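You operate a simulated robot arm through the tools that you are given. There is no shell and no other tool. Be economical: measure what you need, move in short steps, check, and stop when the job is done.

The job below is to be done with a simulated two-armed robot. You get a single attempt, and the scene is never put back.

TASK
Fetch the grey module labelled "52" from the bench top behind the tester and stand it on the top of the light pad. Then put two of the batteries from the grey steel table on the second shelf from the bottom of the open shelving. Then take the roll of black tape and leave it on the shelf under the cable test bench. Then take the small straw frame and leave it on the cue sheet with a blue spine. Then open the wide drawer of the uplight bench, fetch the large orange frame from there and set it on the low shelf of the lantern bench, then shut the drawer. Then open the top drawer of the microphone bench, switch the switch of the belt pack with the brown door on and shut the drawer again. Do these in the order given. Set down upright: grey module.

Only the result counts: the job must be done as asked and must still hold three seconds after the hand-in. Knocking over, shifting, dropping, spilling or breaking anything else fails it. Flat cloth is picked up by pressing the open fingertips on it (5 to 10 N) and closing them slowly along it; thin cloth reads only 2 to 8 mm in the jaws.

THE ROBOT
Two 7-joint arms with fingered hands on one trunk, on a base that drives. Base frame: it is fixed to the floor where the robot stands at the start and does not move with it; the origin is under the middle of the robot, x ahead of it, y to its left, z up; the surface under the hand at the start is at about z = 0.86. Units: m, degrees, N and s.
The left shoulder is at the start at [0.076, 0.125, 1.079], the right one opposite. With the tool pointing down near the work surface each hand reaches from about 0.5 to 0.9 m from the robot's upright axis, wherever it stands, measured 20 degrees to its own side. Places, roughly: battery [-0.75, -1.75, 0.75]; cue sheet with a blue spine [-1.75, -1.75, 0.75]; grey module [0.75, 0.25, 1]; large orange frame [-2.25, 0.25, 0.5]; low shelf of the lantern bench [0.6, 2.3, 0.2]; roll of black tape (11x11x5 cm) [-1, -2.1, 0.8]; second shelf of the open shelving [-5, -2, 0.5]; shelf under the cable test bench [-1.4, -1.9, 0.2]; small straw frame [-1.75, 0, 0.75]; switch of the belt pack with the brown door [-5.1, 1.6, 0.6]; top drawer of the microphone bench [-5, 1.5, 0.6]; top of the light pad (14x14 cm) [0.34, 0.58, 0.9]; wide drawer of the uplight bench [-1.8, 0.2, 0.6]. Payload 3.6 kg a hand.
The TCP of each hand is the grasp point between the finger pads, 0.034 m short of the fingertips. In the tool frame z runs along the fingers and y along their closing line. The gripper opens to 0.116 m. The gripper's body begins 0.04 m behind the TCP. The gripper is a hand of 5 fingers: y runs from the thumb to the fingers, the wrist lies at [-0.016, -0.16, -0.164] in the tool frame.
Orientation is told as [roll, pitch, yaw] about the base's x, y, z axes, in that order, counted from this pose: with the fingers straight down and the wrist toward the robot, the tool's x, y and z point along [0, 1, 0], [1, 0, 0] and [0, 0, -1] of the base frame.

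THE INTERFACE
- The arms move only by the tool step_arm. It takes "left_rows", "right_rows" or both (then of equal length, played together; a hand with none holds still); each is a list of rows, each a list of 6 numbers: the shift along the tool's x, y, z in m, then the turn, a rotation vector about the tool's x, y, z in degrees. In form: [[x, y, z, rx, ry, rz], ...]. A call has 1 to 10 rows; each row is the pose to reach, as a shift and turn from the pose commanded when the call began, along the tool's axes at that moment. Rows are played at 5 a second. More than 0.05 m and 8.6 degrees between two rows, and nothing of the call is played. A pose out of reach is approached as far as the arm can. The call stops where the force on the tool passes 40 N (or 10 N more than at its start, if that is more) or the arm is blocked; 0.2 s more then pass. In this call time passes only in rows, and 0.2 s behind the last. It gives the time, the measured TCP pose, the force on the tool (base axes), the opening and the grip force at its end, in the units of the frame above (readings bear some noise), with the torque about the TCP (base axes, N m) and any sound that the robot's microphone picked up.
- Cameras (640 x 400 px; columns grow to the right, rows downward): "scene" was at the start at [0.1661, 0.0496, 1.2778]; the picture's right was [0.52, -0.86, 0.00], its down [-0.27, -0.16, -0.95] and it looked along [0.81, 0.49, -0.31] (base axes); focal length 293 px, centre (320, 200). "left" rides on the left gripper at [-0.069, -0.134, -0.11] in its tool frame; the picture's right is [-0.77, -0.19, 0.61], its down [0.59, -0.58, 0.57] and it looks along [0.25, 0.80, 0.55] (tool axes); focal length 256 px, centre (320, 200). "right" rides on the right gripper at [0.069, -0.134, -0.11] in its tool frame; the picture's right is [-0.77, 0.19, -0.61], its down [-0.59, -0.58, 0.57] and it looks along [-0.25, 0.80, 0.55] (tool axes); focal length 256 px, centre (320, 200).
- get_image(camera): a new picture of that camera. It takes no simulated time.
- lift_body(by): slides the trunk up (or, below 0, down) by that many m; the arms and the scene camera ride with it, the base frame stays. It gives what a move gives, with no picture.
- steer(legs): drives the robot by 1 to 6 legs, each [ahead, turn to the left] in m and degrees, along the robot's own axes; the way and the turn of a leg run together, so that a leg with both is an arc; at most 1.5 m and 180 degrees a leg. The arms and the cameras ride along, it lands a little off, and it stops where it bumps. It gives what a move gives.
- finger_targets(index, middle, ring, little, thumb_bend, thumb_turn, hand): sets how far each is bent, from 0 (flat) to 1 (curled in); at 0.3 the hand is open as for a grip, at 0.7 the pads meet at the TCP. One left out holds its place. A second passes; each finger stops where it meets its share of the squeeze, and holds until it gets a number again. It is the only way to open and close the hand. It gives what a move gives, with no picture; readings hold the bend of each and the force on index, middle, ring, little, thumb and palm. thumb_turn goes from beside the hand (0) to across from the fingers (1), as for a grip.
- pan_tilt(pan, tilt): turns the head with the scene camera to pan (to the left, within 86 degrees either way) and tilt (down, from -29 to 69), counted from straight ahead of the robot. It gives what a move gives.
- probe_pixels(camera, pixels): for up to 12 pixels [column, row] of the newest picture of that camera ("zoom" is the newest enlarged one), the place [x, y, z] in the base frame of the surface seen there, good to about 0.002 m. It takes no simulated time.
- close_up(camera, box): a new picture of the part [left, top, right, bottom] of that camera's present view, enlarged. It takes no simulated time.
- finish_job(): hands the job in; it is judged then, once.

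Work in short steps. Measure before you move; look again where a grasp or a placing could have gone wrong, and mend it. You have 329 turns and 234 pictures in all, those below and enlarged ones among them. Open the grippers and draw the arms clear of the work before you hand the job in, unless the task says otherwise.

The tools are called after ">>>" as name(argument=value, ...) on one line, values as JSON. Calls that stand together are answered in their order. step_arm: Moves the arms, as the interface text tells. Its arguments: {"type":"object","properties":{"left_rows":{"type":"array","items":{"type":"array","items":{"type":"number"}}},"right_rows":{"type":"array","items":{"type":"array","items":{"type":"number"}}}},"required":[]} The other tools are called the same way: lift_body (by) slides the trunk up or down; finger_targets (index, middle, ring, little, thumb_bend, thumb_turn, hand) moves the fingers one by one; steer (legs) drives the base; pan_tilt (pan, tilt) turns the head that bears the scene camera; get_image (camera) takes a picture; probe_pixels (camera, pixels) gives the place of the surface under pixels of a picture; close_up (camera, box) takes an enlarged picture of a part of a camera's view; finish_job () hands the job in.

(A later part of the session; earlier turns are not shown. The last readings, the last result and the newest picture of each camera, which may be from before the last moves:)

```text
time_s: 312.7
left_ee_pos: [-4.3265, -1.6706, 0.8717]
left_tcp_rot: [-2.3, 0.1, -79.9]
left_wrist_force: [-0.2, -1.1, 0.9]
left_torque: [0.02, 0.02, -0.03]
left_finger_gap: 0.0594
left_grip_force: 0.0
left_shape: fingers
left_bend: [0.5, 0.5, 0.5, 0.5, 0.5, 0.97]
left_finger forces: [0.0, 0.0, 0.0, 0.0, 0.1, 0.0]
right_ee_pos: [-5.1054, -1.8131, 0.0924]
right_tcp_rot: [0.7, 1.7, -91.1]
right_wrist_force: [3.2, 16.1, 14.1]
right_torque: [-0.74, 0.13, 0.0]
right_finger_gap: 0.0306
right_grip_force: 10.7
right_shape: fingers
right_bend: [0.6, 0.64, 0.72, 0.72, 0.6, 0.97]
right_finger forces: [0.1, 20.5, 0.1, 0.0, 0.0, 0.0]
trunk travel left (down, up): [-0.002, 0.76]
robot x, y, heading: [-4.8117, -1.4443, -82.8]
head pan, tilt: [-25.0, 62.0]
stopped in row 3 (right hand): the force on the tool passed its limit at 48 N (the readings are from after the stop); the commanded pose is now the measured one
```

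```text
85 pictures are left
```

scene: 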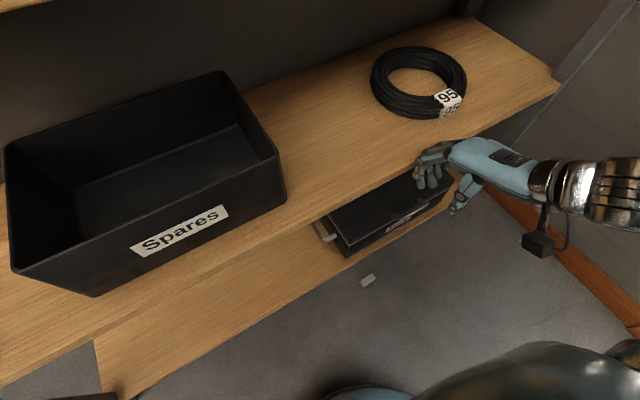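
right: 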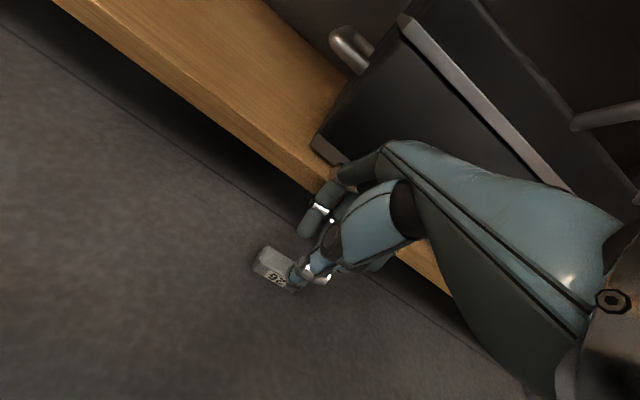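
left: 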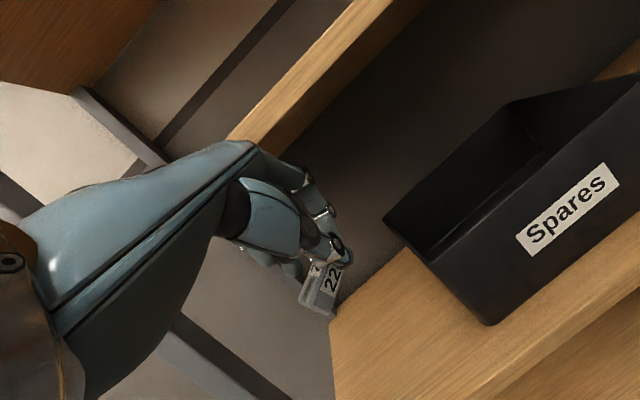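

The longer middle finger is what touches the shelf. I curl middle, ring and little fully away and pinch with index and thumb only. First up a bit.

>>> step_arm(right_rows=[[0, -0.01, -0.01, 0, 0, 0], [0, -0.02, -0.025, 0, 0, 0], [0, -0.02, -0.04, 0, 0, 0]])

>>> finger_targets(hand="right", index=0.58, middle=1.0, ring=1.0, little=1.0, thumb_bend=0.58)

>>> close_up(camera="right", box=[200, 130, 440, 330])

```text
time_s: 313.5
left_ee_pos: [-4.3251, -1.672, 0.8713]
left_tcp_rot: [-2.3, 0.0, -79.8]
left_wrist_force: [1.1, -0.5, -0.3]
left_torque: [0.03, 0.0, -0.03]
left_finger_gap: 0.0593
left_grip_force: 0.1
left_shape: fingers
left_bend: [0.5, 0.5, 0.5, 0.5, 0.5, 0.97]
left_finger forces: [0.0, 0.0, 0.0, 0.1, 0.0, 0.0]
right_ee_pos: [-5.105, -1.7987, 0.1334]
right_tcp_rot: [0.8, 1.5, -91.0]
right_wrist_force: [-0.4, 0.1, -0.8]
right_torque: [0.0, -0.03, -0.01]
right_finger_gap: 0.0306
right_grip_force: 0.0
right_shape: fingers
right_bend: [0.6, 0.6, 0.72, 0.72, 0.6, 0.97]
right_finger forces: [0.0, 0.0, 0.1, 0.1, 0.0, 0.0]
trunk travel left (down, up): [-0.002, 0.76]
robot x, y, heading: [-4.8136, -1.4468, -82.7]
head pan, tilt: [-25.0, 62.0]
```

```text
time_s: 314.5
left_ee_pos: [-4.3259, -1.6702, 0.8711]
left_tcp_rot: [-2.2, 0.0, -79.7]
left_wrist_force: [-0.1, 0.4, 0.3]
left_torque: [-0.02, -0.01, -0.03]
left_finger_gap: 0.0593
left_grip_force: 0.0
left_shape: fingers
left_bend: [0.5, 0.5, 0.5, 0.5, 0.5, 0.97]
left_finger forces: [0.0, 0.1, 0.0, 0.0, 0.0, 0.1]
right_ee_pos: [-5.104, -1.7976, 0.1351]
right_tcp_rot: [0.7, 1.5, -91.0]
right_wrist_force: [0.4, 0.7, 0.0]
right_torque: [-0.02, -0.02, -0.04]
right_finger_gap: 0.0386
right_grip_force: 0.1
right_shape: fingers
right_bend: [0.57, 1.0, 1.0, 1.0, 0.57, 0.97]
right_finger forces: [0.0, 0.0, 0.1, 0.1, 0.0, 0.0]
trunk travel left (down, up): [-0.002, 0.76]
robot x, y, heading: [-4.8145, -1.4463, -82.8]
head pan, tilt: [-25.0, 62.0]
```

```text
2.00 times, centred on (320, 230) of right
```

zoom: 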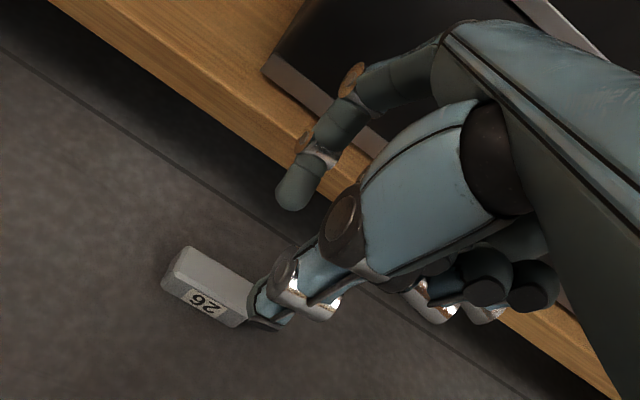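

Now forward 2 cm and down to z 0.045 with just index and thumb.

>>> step_arm(right_rows=[[0, 0.004, 0, 0, 0, 0], [0, 0.012, 0.003, 0, 0, 0], [0, 0.019, 0.01, 0, 0, 0], [0, 0.021, 0.022, 0, 0, 0], [0, 0.021, 0.037, 0, 0, 0], [0, 0.021, 0.053, 0, 0, 0], [0, 0.021, 0.068, 0, 0, 0], [0, 0.021, 0.08, 0, 0, 0], [0, 0.021, 0.088, 0, 0, 0], [0, 0.021, 0.092, 0, 0, 0]])

>>> close_up(camera="right", box=[200, 130, 440, 330])

```text
time_s: 316.7
left_ee_pos: [-4.3255, -1.6713, 0.8719]
left_tcp_rot: [-2.3, -0.1, -79.7]
left_wrist_force: [0.1, 0.3, -0.1]
left_torque: [0.02, -0.02, 0.03]
left_finger_gap: 0.0596
left_grip_force: 0.0
left_shape: fingers
left_bend: [0.5, 0.5, 0.5, 0.5, 0.5, 0.97]
left_finger forces: [0.1, 0.0, 0.0, 0.0, 0.0, 0.0]
right_ee_pos: [-5.105, -1.8153, 0.0412]
right_tcp_rot: [0.8, 1.4, -91.1]
right_wrist_force: [-0.8, 0.2, -0.2]
right_torque: [-0.03, -0.02, 0.03]
right_finger_gap: 0.0387
right_grip_force: 0.0
right_shape: fingers
right_bend: [0.57, 1.0, 1.0, 1.0, 0.57, 0.97]
right_finger forces: [0.3, 0.1, 0.1, 0.0, 0.0, 0.0]
trunk travel left (down, up): [-0.002, 0.76]
robot x, y, heading: [-4.8123, -1.4436, -82.6]
head pan, tilt: [-25.0, 62.0]
```

```text
2.00 times, centred on (320, 230) of right
```

zoom: 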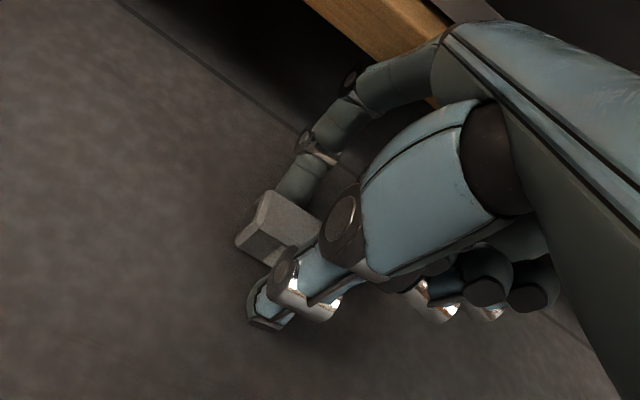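

Straddling it. I pinch, slide it back 7 cm along the floor, then can regrip fully.

>>> finger_targets(hand="right", index=0.78, thumb_bend=0.78)

>>> step_arm(right_rows=[[0, -0.003, -0.002, 0, 0, 0], [0, -0.01, -0.005, 0, 0, 0], [0, -0.02, -0.006, 0, 0, 0], [0, -0.033, -0.006, 0, 0, 0], [0, -0.046, -0.006, 0, 0, 0], [0, -0.058, -0.006, 0, 0, 0], [0, -0.067, -0.004, 0, 0, 0], [0, -0.07, -0.001, 0, 0, 0]])

>>> close_up(camera="right", box=[200, 130, 440, 330])

```text
time_s: 317.7
left_ee_pos: [-4.3249, -1.6712, 0.8724]
left_tcp_rot: [-2.3, -0.1, -79.8]
left_wrist_force: [0.3, -0.2, -0.8]
left_torque: [-0.01, 0.03, 0.04]
left_finger_gap: 0.0594
left_grip_force: 0.0
left_shape: fingers
left_bend: [0.5, 0.5, 0.5, 0.5, 0.5, 0.97]
left_finger forces: [0.0, 0.1, 0.1, 0.0, 0.1, 0.0]
right_ee_pos: [-5.1039, -1.8143, 0.0416]
right_tcp_rot: [0.8, 1.7, -91.1]
right_wrist_force: [0.0, 0.5, 0.1]
right_torque: [-0.04, 0.04, 0.01]
right_finger_gap: 0.0154
right_grip_force: 15.2
right_shape: fingers
right_bend: [0.64, 1.0, 1.0, 1.0, 0.73, 0.97]
right_finger forces: [15.9, 0.0, 0.1, 0.0, 15.2, 0.1]
trunk travel left (down, up): [-0.002, 0.76]
robot x, y, heading: [-4.8111, -1.444, -82.6]
head pan, tilt: [-25.0, 62.0]
```

```text
time_s: 319.5
left_ee_pos: [-4.3257, -1.6717, 0.8711]
left_tcp_rot: [-2.2, 0.1, -79.9]
left_wrist_force: [0.3, -0.1, 0.6]
left_torque: [-0.01, 0.02, -0.05]
left_finger_gap: 0.0593
left_grip_force: 0.0
left_shape: fingers
left_bend: [0.5, 0.5, 0.5, 0.5, 0.5, 0.97]
left_finger forces: [0.0, 0.0, 0.0, 0.1, 0.0, 0.0]
right_ee_pos: [-5.1029, -1.7465, 0.0458]
right_tcp_rot: [0.8, 1.6, -91.1]
right_wrist_force: [-0.1, 0.5, 0.2]
right_torque: [0.01, 0.02, 0.01]
right_finger_gap: 0.0156
right_grip_force: 14.9
right_shape: fingers
right_bend: [0.64, 1.0, 1.0, 1.0, 0.73, 0.97]
right_finger forces: [15.2, 0.1, 0.1, 0.1, 15.3, 0.0]
trunk travel left (down, up): [-0.002, 0.76]
robot x, y, heading: [-4.8152, -1.4466, -82.7]
head pan, tilt: [-25.0, 62.0]
```

```text
2.00 times, centred on (320, 230) of right
```

zoom: 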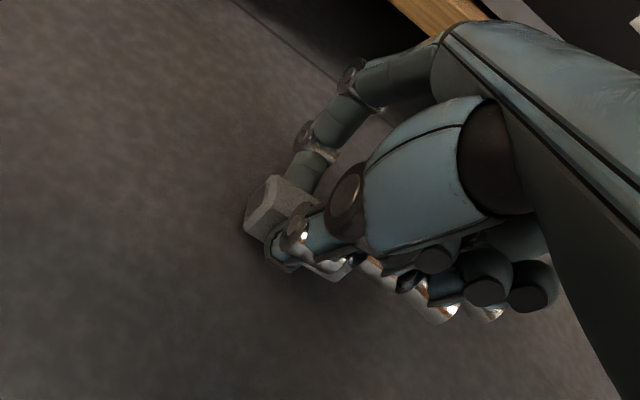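

Dragged clear. I set it down, open, bring the middle finger back in, and take a firm deep grip.

>>> step_arm(right_rows=[[0, 0, 0.002, 0, 0, 0], [0, 0, 0.005, 0, 0, 0]])

>>> finger_targets(hand="right", index=0.52, thumb_bend=0.52)

>>> step_arm(right_rows=[[0, 0, -0.015, 0, 0, 0], [0, 0, -0.04, 0, 0, 0], [0, 0, -0.05, 0, 0, 0]])

>>> finger_targets(hand="right", index=0.52, middle=0.52, ring=0.52, little=0.52, thumb_bend=0.52)

>>> get_image(camera="right")

```text
time_s: 320.1
left_ee_pos: [-4.3257, -1.6717, 0.871]
left_tcp_rot: [-2.5, 0.0, -79.8]
left_wrist_force: [0.2, 0.7, 0.0]
left_torque: [0.01, 0.0, 0.03]
left_finger_gap: 0.0593
left_grip_force: 0.1
left_shape: fingers
left_bend: [0.5, 0.5, 0.5, 0.5, 0.5, 0.97]
left_finger forces: [0.0, 0.1, 0.1, 0.0, 0.1, 0.0]
right_ee_pos: [-5.1019, -1.747, 0.046]
right_tcp_rot: [0.9, 1.6, -91.1]
right_wrist_force: [-0.1, -0.4, -0.3]
right_torque: [0.0, -0.01, 0.0]
right_finger_gap: 0.0156
right_grip_force: 15.2
right_shape: fingers
right_bend: [0.64, 1.0, 1.0, 1.0, 0.73, 0.97]
right_finger forces: [15.2, 0.1, 0.1, 0.0, 15.3, 0.0]
right hand out of reach, approached as far as the arm can: row 1, 2
trunk travel left (down, up): [-0.002, 0.76]
robot x, y, heading: [-4.8125, -1.4486, -82.9]
head pan, tilt: [-25.0, 62.0]
```

```text
time_s: 321.1
left_ee_pos: [-4.3256, -1.671, 0.8708]
left_tcp_rot: [-2.3, 0.0, -79.6]
left_wrist_force: [0.3, 0.6, 0.4]
left_torque: [-0.05, -0.01, 0.03]
left_finger_gap: 0.0595
left_grip_force: 0.0
left_shape: fingers
left_bend: [0.5, 0.5, 0.5, 0.5, 0.5, 0.97]
left_finger forces: [0.0, 0.0, 0.0, 0.1, 0.1, 0.0]
right_ee_pos: [-5.1025, -1.7466, 0.0448]
right_tcp_rot: [0.8, 1.5, -91.1]
right_wrist_force: [-0.4, -0.6, -0.3]
right_torque: [0.01, 0.01, 0.01]
right_finger_gap: 0.0526
right_grip_force: 0.0
right_shape: fingers
right_bend: [0.52, 1.0, 1.0, 1.0, 0.52, 0.97]
right_finger forces: [0.0, 0.0, 0.1, 0.1, 0.1, 0.1]
trunk travel left (down, up): [-0.002, 0.76]
robot x, y, heading: [-4.8123, -1.4463, -82.8]
head pan, tilt: [-25.0, 62.0]
```

```text
time_s: 321.9
left_ee_pos: [-4.3252, -1.6705, 0.8704]
left_tcp_rot: [-2.3, 0.0, -79.8]
left_wrist_force: [0.2, -0.1, -0.3]
left_torque: [0.02, -0.01, 0.04]
left_finger_gap: 0.0597
left_grip_force: 0.1
left_shape: fingers
left_bend: [0.5, 0.5, 0.5, 0.5, 0.5, 0.97]
left_finger forces: [0.1, 0.0, 0.0, 0.0, 0.0, 0.0]
right_ee_pos: [-5.1021, -1.7453, 0.0958]
right_tcp_rot: [0.7, 1.5, -91.2]
right_wrist_force: [0.8, 0.3, -0.4]
right_torque: [0.0, -0.01, 0.01]
right_finger_gap: 0.0531
right_grip_force: 0.2
right_shape: fingers
right_bend: [0.52, 1.0, 1.0, 1.0, 0.52, 0.97]
right_finger forces: [0.0, 0.1, 0.0, 0.0, 0.0, 0.0]
trunk travel left (down, up): [-0.002, 0.76]
robot x, y, heading: [-4.8135, -1.4471, -82.8]
head pan, tilt: [-25.0, 62.0]
```

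```text
time_s: 322.9
left_ee_pos: [-4.3262, -1.6711, 0.8715]
left_tcp_rot: [-2.3, 0.0, -79.8]
left_wrist_force: [-0.6, 1.2, 0.0]
left_torque: [-0.01, 0.01, 0.03]
left_finger_gap: 0.059
left_grip_force: 0.1
left_shape: fingers
left_bend: [0.5, 0.5, 0.5, 0.5, 0.5, 0.97]
left_finger forces: [0.0, 0.1, 0.0, 0.0, 0.1, 0.0]
right_ee_pos: [-5.1021, -1.7475, 0.0959]
right_tcp_rot: [0.8, 1.5, -91.2]
right_wrist_force: [0.2, -0.3, 0.1]
right_torque: [-0.01, 0.02, -0.04]
right_finger_gap: 0.0534
right_grip_force: 0.2
right_shape: fingers
right_bend: [0.52, 0.52, 0.52, 0.52, 0.52, 0.97]
right_finger forces: [0.0, 0.1, 0.0, 0.0, 0.0, 0.0]
trunk travel left (down, up): [-0.002, 0.76]
robot x, y, heading: [-4.8125, -1.448, -82.6]
head pan, tilt: [-25.0, 62.0]
```

```text
81 pictures are left
```

right: 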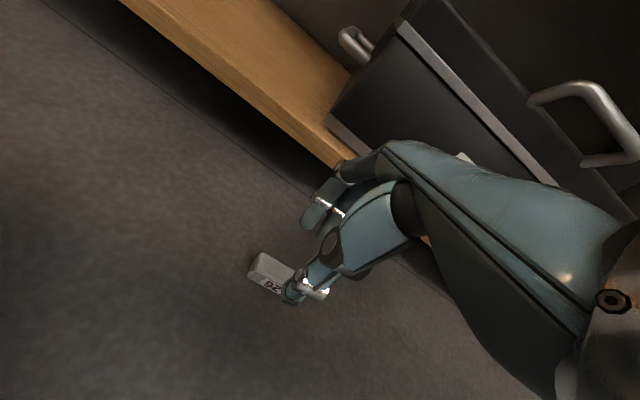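

I probe its place before descending.

>>> probe_pixels(camera="right", pixels=[[262, 255], [293, 267], [251, 272], [283, 290], [270, 268]])

```text
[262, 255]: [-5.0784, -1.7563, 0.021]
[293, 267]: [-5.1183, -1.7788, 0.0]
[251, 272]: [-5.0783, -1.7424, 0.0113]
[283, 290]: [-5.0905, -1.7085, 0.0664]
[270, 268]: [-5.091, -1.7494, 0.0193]
```

It lies right under the TCP. Descend and grip.

>>> step_arm(right_rows=[[0, 0.001, 0.006, 0, 0, 0], [0, 0.002, 0.018, 0, 0, 0], [0, 0.002, 0.032, 0, 0, 0], [0, 0.002, 0.045, 0, 0, 0], [0, 0.002, 0.055, 0, 0, 0]])

>>> finger_targets(hand="right", index=0.78, middle=0.78, ring=0.75, little=0.7, thumb_bend=0.78)

>>> step_arm(right_rows=[[0, 0, -0.01, 0, 0, 0], [0, 0, -0.03, 0, 0, 0], [0, 0, -0.06, 0, 0, 0], [0, 0, -0.09, 0, 0, 0], [0, 0, -0.11, 0, 0, 0]])

>>> close_up(camera="right", box=[200, 130, 440, 330])

```text
time_s: 324.1
left_ee_pos: [-4.3256, -1.6701, 0.8721]
left_tcp_rot: [-2.4, 0.0, -79.9]
left_wrist_force: [0.7, -0.2, 0.8]
left_torque: [0.01, 0.01, -0.01]
left_finger_gap: 0.0596
left_grip_force: 0.0
left_shape: fingers
left_bend: [0.5, 0.5, 0.5, 0.5, 0.5, 0.97]
left_finger forces: [0.0, 0.0, 0.1, 0.0, 0.0, 0.1]
right_ee_pos: [-5.1011, -1.7509, 0.0462]
right_tcp_rot: [0.8, 1.5, -91.2]
right_wrist_force: [0.9, 0.2, -0.7]
right_torque: [-0.02, -0.04, -0.01]
right_finger_gap: 0.053
right_grip_force: 0.0
right_shape: fingers
right_bend: [0.52, 0.52, 0.52, 0.52, 0.52, 0.97]
right_finger forces: [0.1, 0.0, 0.0, 0.0, 0.0, 0.1]
right hand out of reach, approached as far as the arm can: row 5
trunk travel left (down, up): [-0.002, 0.76]
robot x, y, heading: [-4.8125, -1.4426, -82.7]
head pan, tilt: [-25.0, 62.0]
```

```text
time_s: 325.1
left_ee_pos: [-4.3267, -1.6711, 0.8707]
left_tcp_rot: [-2.3, 0.0, -79.8]
left_wrist_force: [0.2, 0.8, -0.1]
left_torque: [0.03, -0.01, 0.0]
left_finger_gap: 0.0595
left_grip_force: 0.2
left_shape: fingers
left_bend: [0.5, 0.5, 0.5, 0.5, 0.5, 0.97]
left_finger forces: [0.0, 0.0, 0.0, 0.0, 0.0, 0.0]
right_ee_pos: [-5.1009, -1.7498, 0.046]
right_tcp_rot: [0.8, 1.5, -91.1]
right_wrist_force: [-0.3, 0.2, -0.1]
right_torque: [0.0, 0.01, 0.06]
right_finger_gap: 0.0163
right_grip_force: 31.7
right_shape: fingers
right_bend: [0.65, 0.7, 0.73, 0.7, 0.65, 0.93]
right_finger forces: [16.0, 10.5, 5.4, 0.1, 31.8, 0.1]
trunk travel left (down, up): [-0.002, 0.76]
robot x, y, heading: [-4.8137, -1.446, -82.6]
head pan, tilt: [-25.0, 62.0]
```

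```text
time_s: 326.3
left_ee_pos: [-4.3253, -1.6709, 0.8706]
left_tcp_rot: [-2.3, 0.0, -79.8]
left_wrist_force: [0.2, 0.1, -0.4]
left_torque: [0.02, -0.01, 0.01]
left_finger_gap: 0.0592
left_grip_force: 0.0
left_shape: fingers
left_bend: [0.5, 0.5, 0.5, 0.5, 0.5, 0.97]
left_finger forces: [0.1, 0.0, 0.0, 0.0, 0.0, 0.0]
right_ee_pos: [-5.1015, -1.7526, 0.156]
right_tcp_rot: [0.9, 1.6, -91.2]
right_wrist_force: [0.0, 0.1, -0.5]
right_torque: [0.04, 0.01, -0.03]
right_finger_gap: 0.0159
right_grip_force: 28.4
right_shape: fingers
right_bend: [0.65, 0.7, 0.75, 0.7, 0.64, 0.94]
right_finger forces: [14.8, 13.4, 0.0, 0.0, 28.2, 0.1]
trunk travel left (down, up): [-0.002, 0.76]
robot x, y, heading: [-4.8121, -1.4432, -82.8]
head pan, tilt: [-25.0, 62.0]
```

```text
2.00 times, centred on (320, 230) of right
```

zoom: 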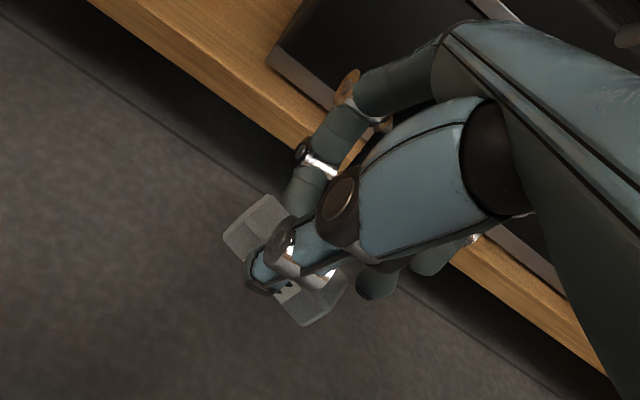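

Solid, centred grip now. I raise it straight up in front of the shelf to z ≈ 0.6 in two eased calls.

>>> step_arm(right_rows=[[0, -0.001, -0.005, 0, 0, 0], [0, -0.002, -0.016, 0, 0, 0], [0, -0.004, -0.034, 0, 0, 0], [0, -0.006, -0.058, 0, 0, 0], [0, -0.008, -0.086, 0, 0, 0], [0, -0.01, -0.116, 0, 0, 0], [0, -0.01, -0.146, 0, 0, 0], [0, -0.01, -0.176, 0, 0, 0], [0, -0.01, -0.202, 0, 0, 0], [0, -0.01, -0.22, 0, 0, 0]])

>>> step_arm(right_rows=[[0, 0, -0.005, 0, 0, 0], [0, 0, -0.016, 0, 0, 0], [0, 0, -0.034, 0, 0, 0], [0, 0, -0.058, 0, 0, 0], [0, 0, -0.086, 0, 0, 0], [0, 0, -0.116, 0, 0, 0], [0, 0, -0.146, 0, 0, 0], [0, 0, -0.176, 0, 0, 0], [0, 0, -0.202, 0, 0, 0], [0, 0, -0.22, 0, 0, 0]])

>>> pan_tilt(pan=-30, tilt=45)

>>> get_image(camera="scene")

```text
time_s: 328.5
left_ee_pos: [-4.325, -1.67, 0.8716]
left_tcp_rot: [-2.3, 0.0, -79.8]
left_wrist_force: [0.0, -0.3, 0.0]
left_torque: [-0.01, -0.02, 0.0]
left_finger_gap: 0.0594
left_grip_force: 0.1
left_shape: fingers
left_bend: [0.5, 0.5, 0.5, 0.5, 0.5, 0.97]
left_finger forces: [0.1, 0.0, 0.0, 0.0, 0.0, 0.0]
right_ee_pos: [-5.1057, -1.7497, 0.3765]
right_tcp_rot: [0.7, 1.5, -91.2]
right_wrist_force: [0.3, -0.2, -1.0]
right_torque: [0.05, 0.0, 0.01]
right_finger_gap: 0.0162
right_grip_force: 28.4
right_shape: fingers
right_bend: [0.65, 0.7, 0.75, 0.7, 0.64, 0.94]
right_finger forces: [14.7, 13.4, 0.0, 0.1, 28.1, 0.0]
trunk travel left (down, up): [-0.002, 0.76]
robot x, y, heading: [-4.8143, -1.4462, -82.6]
head pan, tilt: [-25.0, 62.0]
```

```text
time_s: 330.7
left_ee_pos: [-4.3255, -1.6717, 0.8719]
left_tcp_rot: [-2.3, 0.0, -79.8]
left_wrist_force: [0.0, -0.6, -0.5]
left_torque: [-0.01, 0.0, -0.01]
left_finger_gap: 0.0596
left_grip_force: 0.0
left_shape: fingers
left_bend: [0.5, 0.5, 0.5, 0.5, 0.5, 0.97]
left_finger forces: [0.0, 0.0, 0.0, 0.0, 0.1, 0.0]
right_ee_pos: [-5.1531, -1.7541, 0.5083]
right_tcp_rot: [0.8, 1.5, -91.0]
right_wrist_force: [-0.5, 0.4, -0.9]
right_torque: [0.06, -0.02, 0.0]
right_finger_gap: 0.0159
right_grip_force: 28.3
right_shape: fingers
right_bend: [0.65, 0.7, 0.75, 0.7, 0.64, 0.94]
right_finger forces: [14.7, 13.6, 0.0, 0.0, 28.2, 0.0]
right hand out of reach, approached as far as the arm can: row 5, 6, 7, 8, 9, 10
trunk travel left (down, up): [-0.002, 0.76]
robot x, y, heading: [-4.8102, -1.4457, -82.8]
head pan, tilt: [-25.0, 62.0]
```

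```text
time_s: 331.5
left_ee_pos: [-4.326, -1.6711, 0.872]
left_tcp_rot: [-2.4, -0.1, -79.9]
left_wrist_force: [0.0, 0.2, 0.2]
left_torque: [0.02, -0.01, 0.0]
left_finger_gap: 0.0596
left_grip_force: 0.1
left_shape: fingers
left_bend: [0.5, 0.5, 0.5, 0.5, 0.5, 0.97]
left_finger forces: [0.0, 0.0, 0.0, 0.0, 0.0, 0.0]
right_ee_pos: [-5.1532, -1.7543, 0.508]
right_tcp_rot: [0.9, 1.4, -91.0]
right_wrist_force: [0.1, 0.0, -1.5]
right_torque: [0.0, -0.04, 0.0]
right_finger_gap: 0.0159
right_grip_force: 28.6
right_shape: fingers
right_bend: [0.65, 0.7, 0.75, 0.7, 0.64, 0.94]
right_finger forces: [14.6, 13.5, 0.0, 0.1, 28.1, 0.0]
trunk travel left (down, up): [-0.002, 0.76]
robot x, y, heading: [-4.8097, -1.4475, -82.6]
head pan, tilt: [-30.0, 45.0]
```

```text
79 pictures are left
```

scene: 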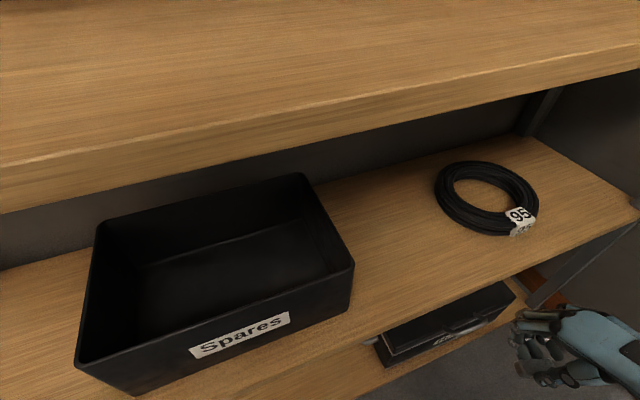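

The hand is too near the body to rise further. I back off 0.13 m, then raise.

>>> steer(legs=[[-0.13, 0]])

>>> pan_tilt(pan=-25, tilt=45)

>>> step_arm(right_rows=[[0.003, 0.004, -0.003, 0, 0, 0], [0.01, 0.012, -0.01, 0, 0, 0], [0.02, 0.024, -0.022, 0, 0, 0], [0.032, 0.038, -0.036, 0, 0, 0], [0.045, 0.052, -0.05, 0, 0, 0], [0.057, 0.066, -0.065, 0, 0, 0], [0.067, 0.078, -0.078, 0, 0, 0], [0.074, 0.087, -0.088, 0, 0, 0], [0.079, 0.093, -0.094, 0, 0, 0], [0.08, 0.095, -0.096, 0, 0, 0]])

```text
time_s: 332.8
left_ee_pos: [-4.3408, -1.5419, 0.8708]
left_tcp_rot: [-2.4, -0.1, -79.8]
left_wrist_force: [-0.3, 0.0, 0.5]
left_torque: [0.04, 0.0, -0.01]
left_finger_gap: 0.0597
left_grip_force: 0.1
left_shape: fingers
left_bend: [0.5, 0.5, 0.5, 0.5, 0.5, 0.97]
left_finger forces: [0.1, 0.0, 0.0, 0.0, 0.0, 0.1]
right_ee_pos: [-5.1693, -1.6264, 0.5083]
right_tcp_rot: [0.8, 1.4, -91.0]
right_wrist_force: [-0.2, 0.4, -0.6]
right_torque: [-0.02, 0.01, -0.02]
right_finger_gap: 0.016
right_grip_force: 28.2
right_shape: fingers
right_bend: [0.65, 0.7, 0.75, 0.7, 0.64, 0.94]
right_finger forces: [14.7, 13.5, 0.0, 0.1, 28.2, 0.0]
trunk travel left (down, up): [-0.002, 0.76]
robot x, y, heading: [-4.8324, -1.3133, -82.6]
head pan, tilt: [-30.0, 45.0]
```

```text
time_s: 333.4
left_ee_pos: [-4.3418, -1.5418, 0.8707]
left_tcp_rot: [-2.3, 0.0, -79.9]
left_wrist_force: [-0.2, 1.0, 0.4]
left_torque: [0.0, 0.04, 0.01]
left_finger_gap: 0.0595
left_grip_force: 0.1
left_shape: fingers
left_bend: [0.5, 0.5, 0.5, 0.5, 0.5, 0.97]
left_finger forces: [0.1, 0.0, 0.0, 0.0, 0.1, 0.0]
right_ee_pos: [-5.1702, -1.6264, 0.5081]
right_tcp_rot: [0.9, 1.5, -90.9]
right_wrist_force: [0.2, 1.0, 1.1]
right_torque: [0.0, -0.02, 0.02]
right_finger_gap: 0.0158
right_grip_force: 28.3
right_shape: fingers
right_bend: [0.65, 0.7, 0.75, 0.7, 0.64, 0.94]
right_finger forces: [14.7, 13.5, 0.1, 0.0, 28.2, 0.0]
trunk travel left (down, up): [-0.002, 0.76]
robot x, y, heading: [-4.8267, -1.317, -82.7]
head pan, tilt: [-25.0, 45.0]
```

```text
time_s: 335.6
left_ee_pos: [-4.3425, -1.5428, 0.8708]
left_tcp_rot: [-2.2, 0.1, -79.8]
left_wrist_force: [0.4, 0.0, -0.4]
left_torque: [-0.01, -0.01, 0.0]
left_finger_gap: 0.0595
left_grip_force: 0.0
left_shape: fingers
left_bend: [0.5, 0.5, 0.5, 0.5, 0.5, 0.97]
left_finger forces: [0.0, 0.1, 0.0, 0.0, 0.0, 0.0]
right_ee_pos: [-5.1837, -1.7575, 0.5544]
right_tcp_rot: [1.0, 1.5, -90.8]
right_wrist_force: [-0.5, 0.5, -0.9]
right_torque: [0.0, -0.02, 0.01]
right_finger_gap: 0.0161
right_grip_force: 27.7
right_shape: fingers
right_bend: [0.65, 0.7, 0.75, 0.7, 0.64, 0.94]
right_finger forces: [14.7, 13.5, 0.0, 0.0, 28.1, 0.0]
right hand out of reach, approached as far as the arm can: row 1, 2, 3, 4, 5, 6, 7, 8, 9, 10
trunk travel left (down, up): [-0.002, 0.76]
robot x, y, heading: [-4.8291, -1.3211, -82.9]
head pan, tilt: [-25.0, 45.0]
```

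Calm. I continue up and inward to x ≈ −5.07, z 0.6.

>>> step_arm(right_rows=[[0.004, 0.002, -0.002, 0, 0, 0], [0.012, 0.004, -0.006, 0, 0, 0], [0.024, 0.008, -0.012, 0, 0, 0], [0.038, 0.012, -0.019, 0, 0, 0], [0.054, 0.016, -0.027, 0, 0, 0], [0.07, 0.018, -0.035, 0, 0, 0], [0.086, 0.018, -0.041, 0, 0, 0], [0.1, 0.018, -0.046, 0, 0, 0], [0.11, 0.018, -0.05, 0, 0, 0], [0.114, 0.018, -0.052, 0, 0, 0]])

>>> get_image(camera="scene")

```text
time_s: 337.9
left_ee_pos: [-4.342, -1.5419, 0.8722]
left_tcp_rot: [-2.4, -0.1, -79.8]
left_wrist_force: [0.1, 0.4, -0.2]
left_torque: [0.01, 0.0, -0.02]
left_finger_gap: 0.0595
left_grip_force: 0.0
left_shape: fingers
left_bend: [0.5, 0.5, 0.5, 0.5, 0.5, 0.97]
left_finger forces: [0.0, 0.0, 0.0, 0.1, 0.0, 0.1]
right_ee_pos: [-5.1362, -1.837, 0.5715]
right_tcp_rot: [1.1, 1.6, -90.8]
right_wrist_force: [-1.5, 1.1, -1.2]
right_torque: [0.0, 0.0, 0.0]
right_finger_gap: 0.0159
right_grip_force: 28.1
right_shape: fingers
right_bend: [0.65, 0.7, 0.75, 0.7, 0.64, 0.94]
right_finger forces: [14.7, 13.5, 0.0, 0.0, 28.2, 0.1]
right hand out of reach, approached as far as the arm can: row 2, 3, 4, 5, 6, 7, 8, 9, 10
trunk travel left (down, up): [-0.002, 0.76]
robot x, y, heading: [-4.8304, -1.3121, -82.7]
head pan, tilt: [-25.0, 45.0]
```

```text
78 pictures are left
```

scene: 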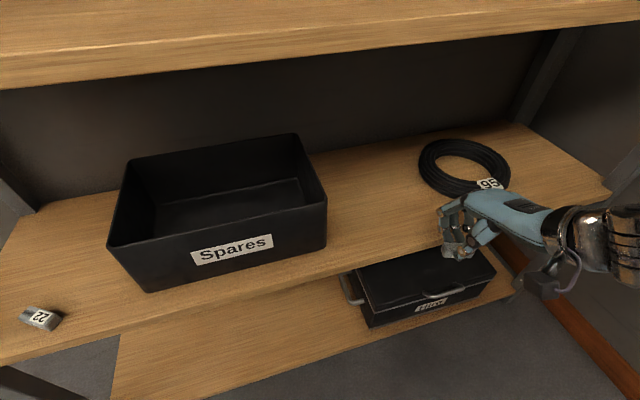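

Continuing inward, with a little more height before crossing the shelf edge.

>>> step_arm(right_rows=[[0.004, 0, -0.002, 0, 0, 0], [0.01, 0.001, -0.006, 0, 0, 0], [0.018, 0.003, -0.012, 0, 0, 0], [0.028, 0.006, -0.018, 0, 0, 0], [0.038, 0.01, -0.023, 0, 0, 0], [0.048, 0.016, -0.026, 0, 0, 0], [0.056, 0.024, -0.028, 0, 0, 0], [0.06, 0.032, -0.03, 0, 0, 0], [0.062, 0.04, -0.03, 0, 0, 0], [0.062, 0.045, -0.03, 0, 0, 0]])

>>> close_up(camera="scene", box=[360, 110, 560, 270])

```text
time_s: 340.1
left_ee_pos: [-4.3434, -1.543, 0.8713]
left_tcp_rot: [-2.4, 0.0, -79.8]
left_wrist_force: [0.3, -0.3, 0.5]
left_torque: [0.0, 0.0, 0.0]
left_finger_gap: 0.0595
left_grip_force: 0.2
left_shape: fingers
left_bend: [0.5, 0.5, 0.5, 0.5, 0.5, 0.97]
left_finger forces: [0.1, 0.0, 0.0, 0.1, 0.1, 0.0]
right_ee_pos: [-5.0998, -1.8741, 0.6078]
right_tcp_rot: [1.4, 1.6, -90.4]
right_wrist_force: [-0.3, 0.9, -0.6]
right_torque: [-0.02, -0.02, 0.01]
right_finger_gap: 0.016
right_grip_force: 28.3
right_shape: fingers
right_bend: [0.65, 0.7, 0.75, 0.7, 0.64, 0.94]
right_finger forces: [14.9, 13.4, 0.1, 0.1, 28.3, 0.0]
right hand out of reach, approached as far as the arm can: row 1, 2, 3, 4, 5, 6, 7, 8, 9, 10
trunk travel left (down, up): [-0.002, 0.76]
robot x, y, heading: [-4.8288, -1.3176, -82.8]
head pan, tilt: [-25.0, 45.0]
```

```text
2.50 times, centred on (460, 190) of scene
```

zoom: 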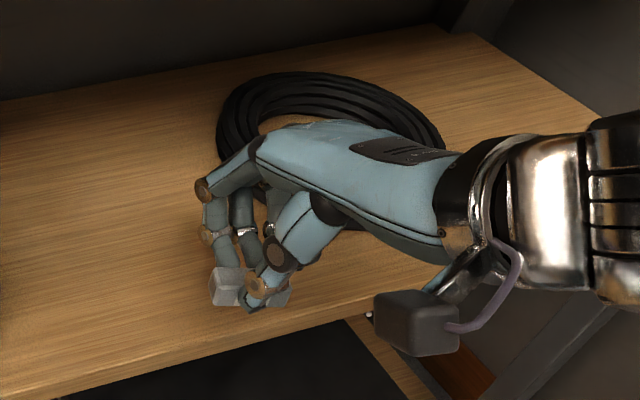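

Battery over the shelf edge at z 0.608. I go 7 cm deeper, slightly inward.

>>> step_arm(right_rows=[[0.001, 0.002, 0, 0, 0, 0], [0.003, 0.006, 0, 0, 0, 0], [0.005, 0.013, 0, 0, 0, 0], [0.008, 0.021, 0, 0, 0, 0], [0.011, 0.031, 0, 0, 0, 0], [0.014, 0.041, 0, 0, 0, 0], [0.016, 0.051, 0, 0, 0, 0], [0.018, 0.06, 0, 0, 0, 0], [0.02, 0.067, 0, 0, 0, 0], [0.02, 0.07, 0, 0, 0, 0]])

>>> pan_tilt(pan=-30, tilt=47)

>>> step_arm(right_rows=[[0, 0, 0.002, 0, 0, 0], [0, 0, 0.006, 0, 0, 0], [0, 0, 0.012, 0, 0, 0], [0, 0, 0.019, 0, 0, 0], [0, 0, 0.025, 0, 0, 0], [0, 0, 0.031, 0, 0, 0], [0, 0, 0.035, 0, 0, 0], [0, 0, 0.038, 0, 0, 0]])

>>> close_up(camera="scene", box=[360, 80, 580, 250])

```text
time_s: 342.2
left_ee_pos: [-4.3429, -1.5424, 0.8715]
left_tcp_rot: [-2.2, 0.1, -79.8]
left_wrist_force: [-0.1, -0.3, -0.3]
left_torque: [-0.02, -0.01, 0.01]
left_finger_gap: 0.0595
left_grip_force: 0.0
left_shape: fingers
left_bend: [0.5, 0.5, 0.5, 0.5, 0.5, 0.97]
left_finger forces: [0.0, 0.1, 0.0, 0.0, 0.0, 0.1]
right_ee_pos: [-5.0806, -1.9436, 0.6055]
right_tcp_rot: [1.0, 1.4, -91.0]
right_wrist_force: [0.4, 0.9, -0.9]
right_torque: [0.02, 0.0, 0.0]
right_finger_gap: 0.0158
right_grip_force: 28.0
right_shape: fingers
right_bend: [0.65, 0.7, 0.75, 0.7, 0.64, 0.94]
right_finger forces: [14.9, 13.5, 0.0, 0.0, 28.3, 0.0]
trunk travel left (down, up): [-0.002, 0.76]
robot x, y, heading: [-4.8262, -1.3144, -83.0]
head pan, tilt: [-25.0, 45.0]
```

```text
time_s: 342.9
left_ee_pos: [-4.3422, -1.5424, 0.8716]
left_tcp_rot: [-2.3, 0.0, -79.9]
left_wrist_force: [0.9, -0.1, 0.0]
left_torque: [-0.02, 0.03, 0.0]
left_finger_gap: 0.0595
left_grip_force: 0.1
left_shape: fingers
left_bend: [0.5, 0.5, 0.5, 0.5, 0.5, 0.97]
left_finger forces: [0.0, 0.0, 0.0, 0.0, 0.1, 0.0]
right_ee_pos: [-5.0797, -1.9442, 0.6065]
right_tcp_rot: [0.9, 1.4, -90.9]
right_wrist_force: [0.0, 0.1, -1.1]
right_torque: [0.01, -0.02, -0.04]
right_finger_gap: 0.016
right_grip_force: 28.7
right_shape: fingers
right_bend: [0.65, 0.7, 0.75, 0.7, 0.64, 0.94]
right_finger forces: [14.8, 13.4, 0.0, 0.0, 28.2, 0.1]
trunk travel left (down, up): [-0.002, 0.76]
robot x, y, heading: [-4.8335, -1.3164, -83.1]
head pan, tilt: [-30.0, 47.0]
```

```text
time_s: 344.7
left_ee_pos: [-4.3424, -1.543, 0.8711]
left_tcp_rot: [-2.3, 0.0, -79.8]
left_wrist_force: [0.4, 1.0, -0.2]
left_torque: [-0.04, 0.01, 0.01]
left_finger_gap: 0.0593
left_grip_force: 0.0
left_shape: fingers
left_bend: [0.5, 0.5, 0.5, 0.5, 0.5, 0.97]
left_finger forces: [0.0, 0.0, 0.0, 0.0, 0.0, 0.0]
right_ee_pos: [-5.0814, -1.9443, 0.5698]
right_tcp_rot: [0.9, 1.4, -90.9]
right_wrist_force: [0.0, 0.4, 0.1]
right_torque: [-0.02, 0.02, 0.02]
right_finger_gap: 0.0156
right_grip_force: 28.3
right_shape: fingers
right_bend: [0.65, 0.7, 0.75, 0.7, 0.64, 0.94]
right_finger forces: [14.8, 13.5, 0.0, 0.1, 28.2, 0.0]
trunk travel left (down, up): [-0.002, 0.76]
robot x, y, heading: [-4.8271, -1.3188, -82.7]
head pan, tilt: [-30.0, 47.0]
```

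```text
2.35 times, centred on (470, 165) of scene
```

zoom: 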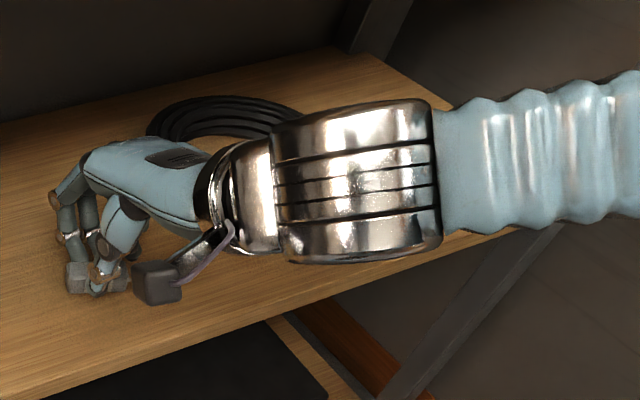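

Excellent. A few mm more to touch, then release.

>>> step_arm(right_rows=[[0, 0, 0.002, 0, 0, 0], [0, 0, 0.004, 0, 0, 0], [0, 0, 0.005, 0, 0, 0]])

>>> finger_targets(hand="right", index=0.55, middle=0.55, ring=0.6, little=0.6, thumb_bend=0.53)

>>> step_arm(right_rows=[[0, 0, -0.004, 0, 0, 0], [0, 0, -0.012, 0, 0, 0], [0, 0, -0.024, 0, 0, 0], [0, 0, -0.037, 0, 0, 0], [0, 0, -0.048, 0, 0, 0], [0, 0, -0.055, 0, 0, 0], [0, 0, -0.058, 0, 0, 0]])

>>> close_up(camera="scene", box=[340, 80, 560, 250])

```text
time_s: 345.5
left_ee_pos: [-4.3412, -1.542, 0.8716]
left_tcp_rot: [-2.3, 0.1, -79.8]
left_wrist_force: [0.3, 0.5, 0.2]
left_torque: [-0.01, 0.01, 0.01]
left_finger_gap: 0.0595
left_grip_force: 0.0
left_shape: fingers
left_bend: [0.5, 0.5, 0.5, 0.5, 0.5, 0.97]
left_finger forces: [0.0, 0.1, 0.0, 0.0, 0.0, 0.0]
right_ee_pos: [-5.0818, -1.9446, 0.5642]
right_tcp_rot: [0.9, 1.3, -90.9]
right_wrist_force: [-0.9, 0.3, 5.2]
right_torque: [0.02, -0.03, 0.0]
right_finger_gap: 0.0158
right_grip_force: 28.8
right_shape: fingers
right_bend: [0.65, 0.7, 0.75, 0.7, 0.64, 0.94]
right_finger forces: [15.2, 14.1, 0.1, 0.0, 28.9, 0.1]
trunk travel left (down, up): [-0.002, 0.76]
robot x, y, heading: [-4.8307, -1.3156, -83.0]
head pan, tilt: [-30.0, 47.0]
```

```text
time_s: 346.5
left_ee_pos: [-4.3425, -1.5417, 0.87]
left_tcp_rot: [-2.3, 0.0, -79.8]
left_wrist_force: [0.8, -0.7, 0.6]
left_torque: [-0.02, 0.03, 0.02]
left_finger_gap: 0.0593
left_grip_force: 0.0
left_shape: fingers
left_bend: [0.5, 0.5, 0.5, 0.5, 0.5, 0.97]
left_finger forces: [0.0, 0.0, 0.0, 0.1, 0.0, 0.0]
right_ee_pos: [-5.0803, -1.9437, 0.5626]
right_tcp_rot: [1.0, 1.4, -90.9]
right_wrist_force: [-0.1, -0.3, -0.4]
right_torque: [0.01, -0.02, -0.01]
right_finger_gap: 0.0473
right_grip_force: 0.1
right_shape: fingers
right_bend: [0.55, 0.55, 0.6, 0.6, 0.53, 0.97]
right_finger forces: [0.0, 0.0, 0.0, 0.0, 0.0, 0.0]
trunk travel left (down, up): [-0.002, 0.76]
robot x, y, heading: [-4.8287, -1.3158, -82.7]
head pan, tilt: [-30.0, 47.0]
```

```text
time_s: 348.1
left_ee_pos: [-4.3417, -1.5412, 0.8718]
left_tcp_rot: [-2.4, -0.1, -79.9]
left_wrist_force: [0.2, 1.1, 0.3]
left_torque: [-0.02, 0.05, -0.02]
left_finger_gap: 0.0595
left_grip_force: 0.1
left_shape: fingers
left_bend: [0.5, 0.5, 0.5, 0.5, 0.5, 0.97]
left_finger forces: [0.0, 0.1, 0.0, 0.0, 0.0, 0.1]
right_ee_pos: [-5.0811, -1.9446, 0.621]
right_tcp_rot: [0.9, 1.4, -90.8]
right_wrist_force: [-0.3, -0.7, -0.4]
right_torque: [0.03, 0.01, -0.02]
right_finger_gap: 0.0469
right_grip_force: 0.1
right_shape: fingers
right_bend: [0.55, 0.55, 0.6, 0.6, 0.53, 0.97]
right_finger forces: [0.0, 0.0, 0.0, 0.1, 0.0, 0.0]
trunk travel left (down, up): [-0.002, 0.76]
robot x, y, heading: [-4.8276, -1.318, -82.4]
head pan, tilt: [-30.0, 47.0]
```

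```text
2.35 times, centred on (450, 165) of scene
```

zoom: 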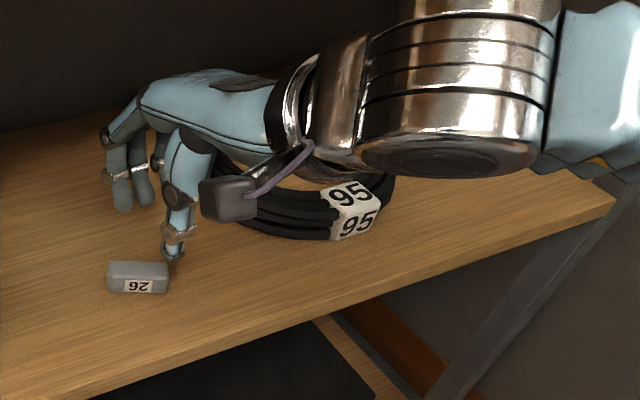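

Battery 26 rests on the shelf. I withdraw the right hand (3 cm higher first isn't needed) straight back, then look at the whole shelf.

>>> step_arm(right_rows=[[0, -0.003, -0.002, 0, 0, 0], [0, -0.01, -0.006, 0, 0, 0], [0, -0.022, -0.008, 0, 0, 0], [0, -0.04, -0.008, 0, 0, 0], [0, -0.06, -0.008, 0, 0, 0], [0, -0.082, -0.008, 0, 0, 0], [0, -0.104, -0.008, 0, 0, 0], [0, -0.124, -0.008, 0, 0, 0], [0, -0.14, -0.008, 0, 0, 0], [0, -0.15, -0.008, 0, 0, 0]])

>>> get_image(camera="scene")

```text
time_s: 350.3
left_ee_pos: [-4.3419, -1.5435, 0.8724]
left_tcp_rot: [-2.3, -0.1, -79.8]
left_wrist_force: [0.2, 0.8, 0.2]
left_torque: [0.01, -0.02, 0.0]
left_finger_gap: 0.0591
left_grip_force: 0.0
left_shape: fingers
left_bend: [0.5, 0.5, 0.5, 0.5, 0.5, 0.97]
left_finger forces: [0.0, 0.1, 0.1, 0.0, 0.0, 0.0]
right_ee_pos: [-5.0798, -1.8968, 0.6311]
right_tcp_rot: [1.0, 1.4, -90.9]
right_wrist_force: [-1.2, -0.4, -0.6]
right_torque: [0.0, 0.0, 0.01]
right_finger_gap: 0.0472
right_grip_force: 0.0
right_shape: fingers
right_bend: [0.55, 0.55, 0.6, 0.6, 0.53, 0.97]
right_finger forces: [0.0, 0.0, 0.0, 0.0, 0.1, 0.1]
right hand out of reach, approached as far as the arm can: row 5, 6, 7, 8, 9, 10
trunk travel left (down, up): [-0.002, 0.76]
robot x, y, heading: [-4.8315, -1.3188, -82.9]
head pan, tilt: [-30.0, 47.0]
```

```text
74 pictures are left
```

scene: 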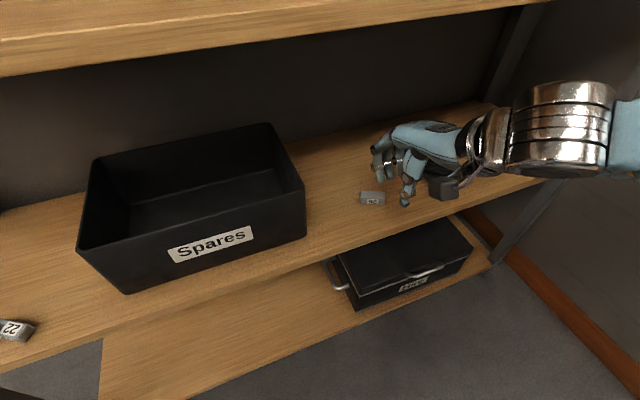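

Both batteries are on the second shelf. I back the robot out 0.5 m (hands come straight out), then tuck the arms.

>>> steer(legs=[[-0.5, 0]])

>>> pan_tilt(pan=-10, tilt=35)

>>> get_image(camera="scene")

```text
time_s: 353.2
left_ee_pos: [-4.4053, -1.0491, 0.8714]
left_tcp_rot: [-2.3, -0.1, -79.6]
left_wrist_force: [0.5, -0.5, -0.6]
left_torque: [-0.01, -0.01, -0.02]
left_finger_gap: 0.0594
left_grip_force: 0.0
left_shape: fingers
left_bend: [0.5, 0.5, 0.5, 0.5, 0.5, 0.97]
left_finger forces: [0.0, 0.0, 0.0, 0.0, 0.0, 0.0]
right_ee_pos: [-5.1429, -1.4031, 0.6297]
right_tcp_rot: [0.8, 1.4, -90.7]
right_wrist_force: [-0.8, -0.3, 0.5]
right_torque: [0.01, 0.02, 0.01]
right_finger_gap: 0.0472
right_grip_force: 0.1
right_shape: fingers
right_bend: [0.55, 0.55, 0.6, 0.6, 0.53, 0.97]
right_finger forces: [0.1, 0.1, 0.0, 0.1, 0.0, 0.0]
trunk travel left (down, up): [-0.002, 0.76]
robot x, y, heading: [-4.8946, -0.8234, -82.5]
head pan, tilt: [-30.0, 47.0]
```

```text
time_s: 354.1
left_ee_pos: [-4.4043, -1.0492, 0.8706]
left_tcp_rot: [-2.3, 0.0, -79.6]
left_wrist_force: [0.8, 0.2, 0.3]
left_torque: [0.01, 0.0, 0.02]
left_finger_gap: 0.0595
left_grip_force: 0.0
left_shape: fingers
left_bend: [0.5, 0.5, 0.5, 0.5, 0.5, 0.97]
left_finger forces: [0.0, 0.1, 0.0, 0.0, 0.0, 0.0]
right_ee_pos: [-5.1432, -1.4026, 0.6309]
right_tcp_rot: [0.9, 1.6, -90.7]
right_wrist_force: [-1.2, -0.4, 0.1]
right_torque: [0.01, 0.03, 0.01]
right_finger_gap: 0.0475
right_grip_force: 0.2
right_shape: fingers
right_bend: [0.55, 0.55, 0.6, 0.6, 0.53, 0.97]
right_finger forces: [0.0, 0.0, 0.0, 0.1, 0.1, 0.1]
trunk travel left (down, up): [-0.002, 0.76]
robot x, y, heading: [-4.894, -0.8233, -82.4]
head pan, tilt: [-10.0, 35.0]
```

```text
73 pictures are left
```

scene: 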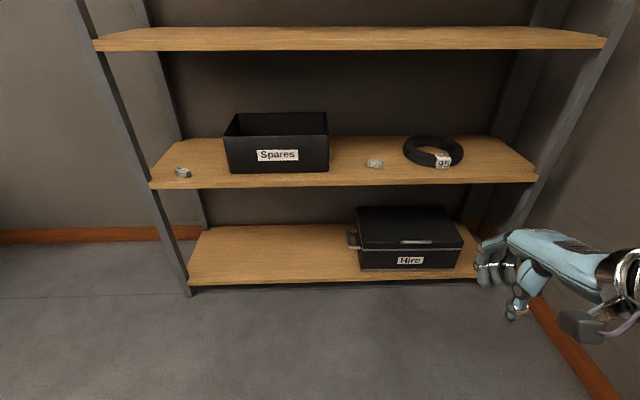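

Step two is done. Next the tape. I first tuck the right hand up and back in free space.

>>> step_arm(right_rows=[[0, -0.002, -0.006, 0, 0, 0], [0, -0.006, -0.018, 0, 0, 0], [0, -0.012, -0.038, 0, 0, 0], [0, -0.02, -0.065, 0, 0, 0], [-0.005, -0.03, -0.1, 0, 0, 0], [-0.01, -0.045, -0.135, 0, 0, 0], [-0.015, -0.06, -0.17, 0, 0, 0], [-0.02, -0.075, -0.205, 0, 0, 0], [-0.025, -0.088, -0.235, 0, 0, 0], [-0.03, -0.095, -0.25, 0, 0, 0]])

>>> steer(legs=[[0, 82.4], [1.4, 0], [1.2, 0], [1.07, 0]])

```text
time_s: 356.3
left_ee_pos: [-4.4063, -1.0483, 0.8716]
left_tcp_rot: [-2.3, -0.1, -79.6]
left_wrist_force: [0.3, -0.8, -0.1]
left_torque: [0.06, 0.04, 0.02]
left_finger_gap: 0.0594
left_grip_force: 0.0
left_shape: fingers
left_bend: [0.5, 0.5, 0.5, 0.5, 0.5, 0.97]
left_finger forces: [0.1, 0.1, 0.0, 0.0, 0.1, 0.1]
right_ee_pos: [-5.1769, -1.3138, 0.8838]
right_tcp_rot: [0.9, 1.5, -90.7]
right_wrist_force: [-0.4, 0.1, 0.8]
right_torque: [0.03, -0.01, -0.02]
right_finger_gap: 0.0473
right_grip_force: 0.1
right_shape: fingers
right_bend: [0.55, 0.55, 0.6, 0.6, 0.53, 0.97]
right_finger forces: [0.1, 0.1, 0.0, 0.0, 0.0, 0.1]
right hand out of reach, approached as far as the arm can: row 3, 4
trunk travel left (down, up): [-0.002, 0.76]
robot x, y, heading: [-4.8967, -0.822, -82.6]
head pan, tilt: [-10.0, 35.0]
```

```text
time_s: 377.6
left_ee_pos: [-0.9287, -0.3889, 0.8715]
left_tcp_rot: [-2.4, 0.0, 3.1]
left_wrist_force: [-0.7, 0.1, 0.3]
left_torque: [0.0, 0.01, 0.01]
left_finger_gap: 0.0594
left_grip_force: 0.0
left_shape: fingers
left_bend: [0.5, 0.5, 0.5, 0.5, 0.5, 0.97]
left_finger forces: [0.1, 0.1, 0.0, 0.0, 0.0, 0.0]
right_ee_pos: [-0.7623, -1.1869, 0.882]
right_tcp_rot: [0.9, 1.4, -7.9]
right_wrist_force: [0.0, -0.2, 0.7]
right_torque: [0.0, -0.02, 0.0]
right_finger_gap: 0.0472
right_grip_force: 0.0
right_shape: fingers
right_bend: [0.55, 0.55, 0.6, 0.6, 0.53, 0.97]
right_finger forces: [0.1, 0.1, 0.0, 0.0, 0.0, 0.1]
trunk travel left (down, up): [-0.002, 0.76]
robot x, y, heading: [-1.2116, -0.8466, -0.3]
head pan, tilt: [-10.0, 35.0]
```

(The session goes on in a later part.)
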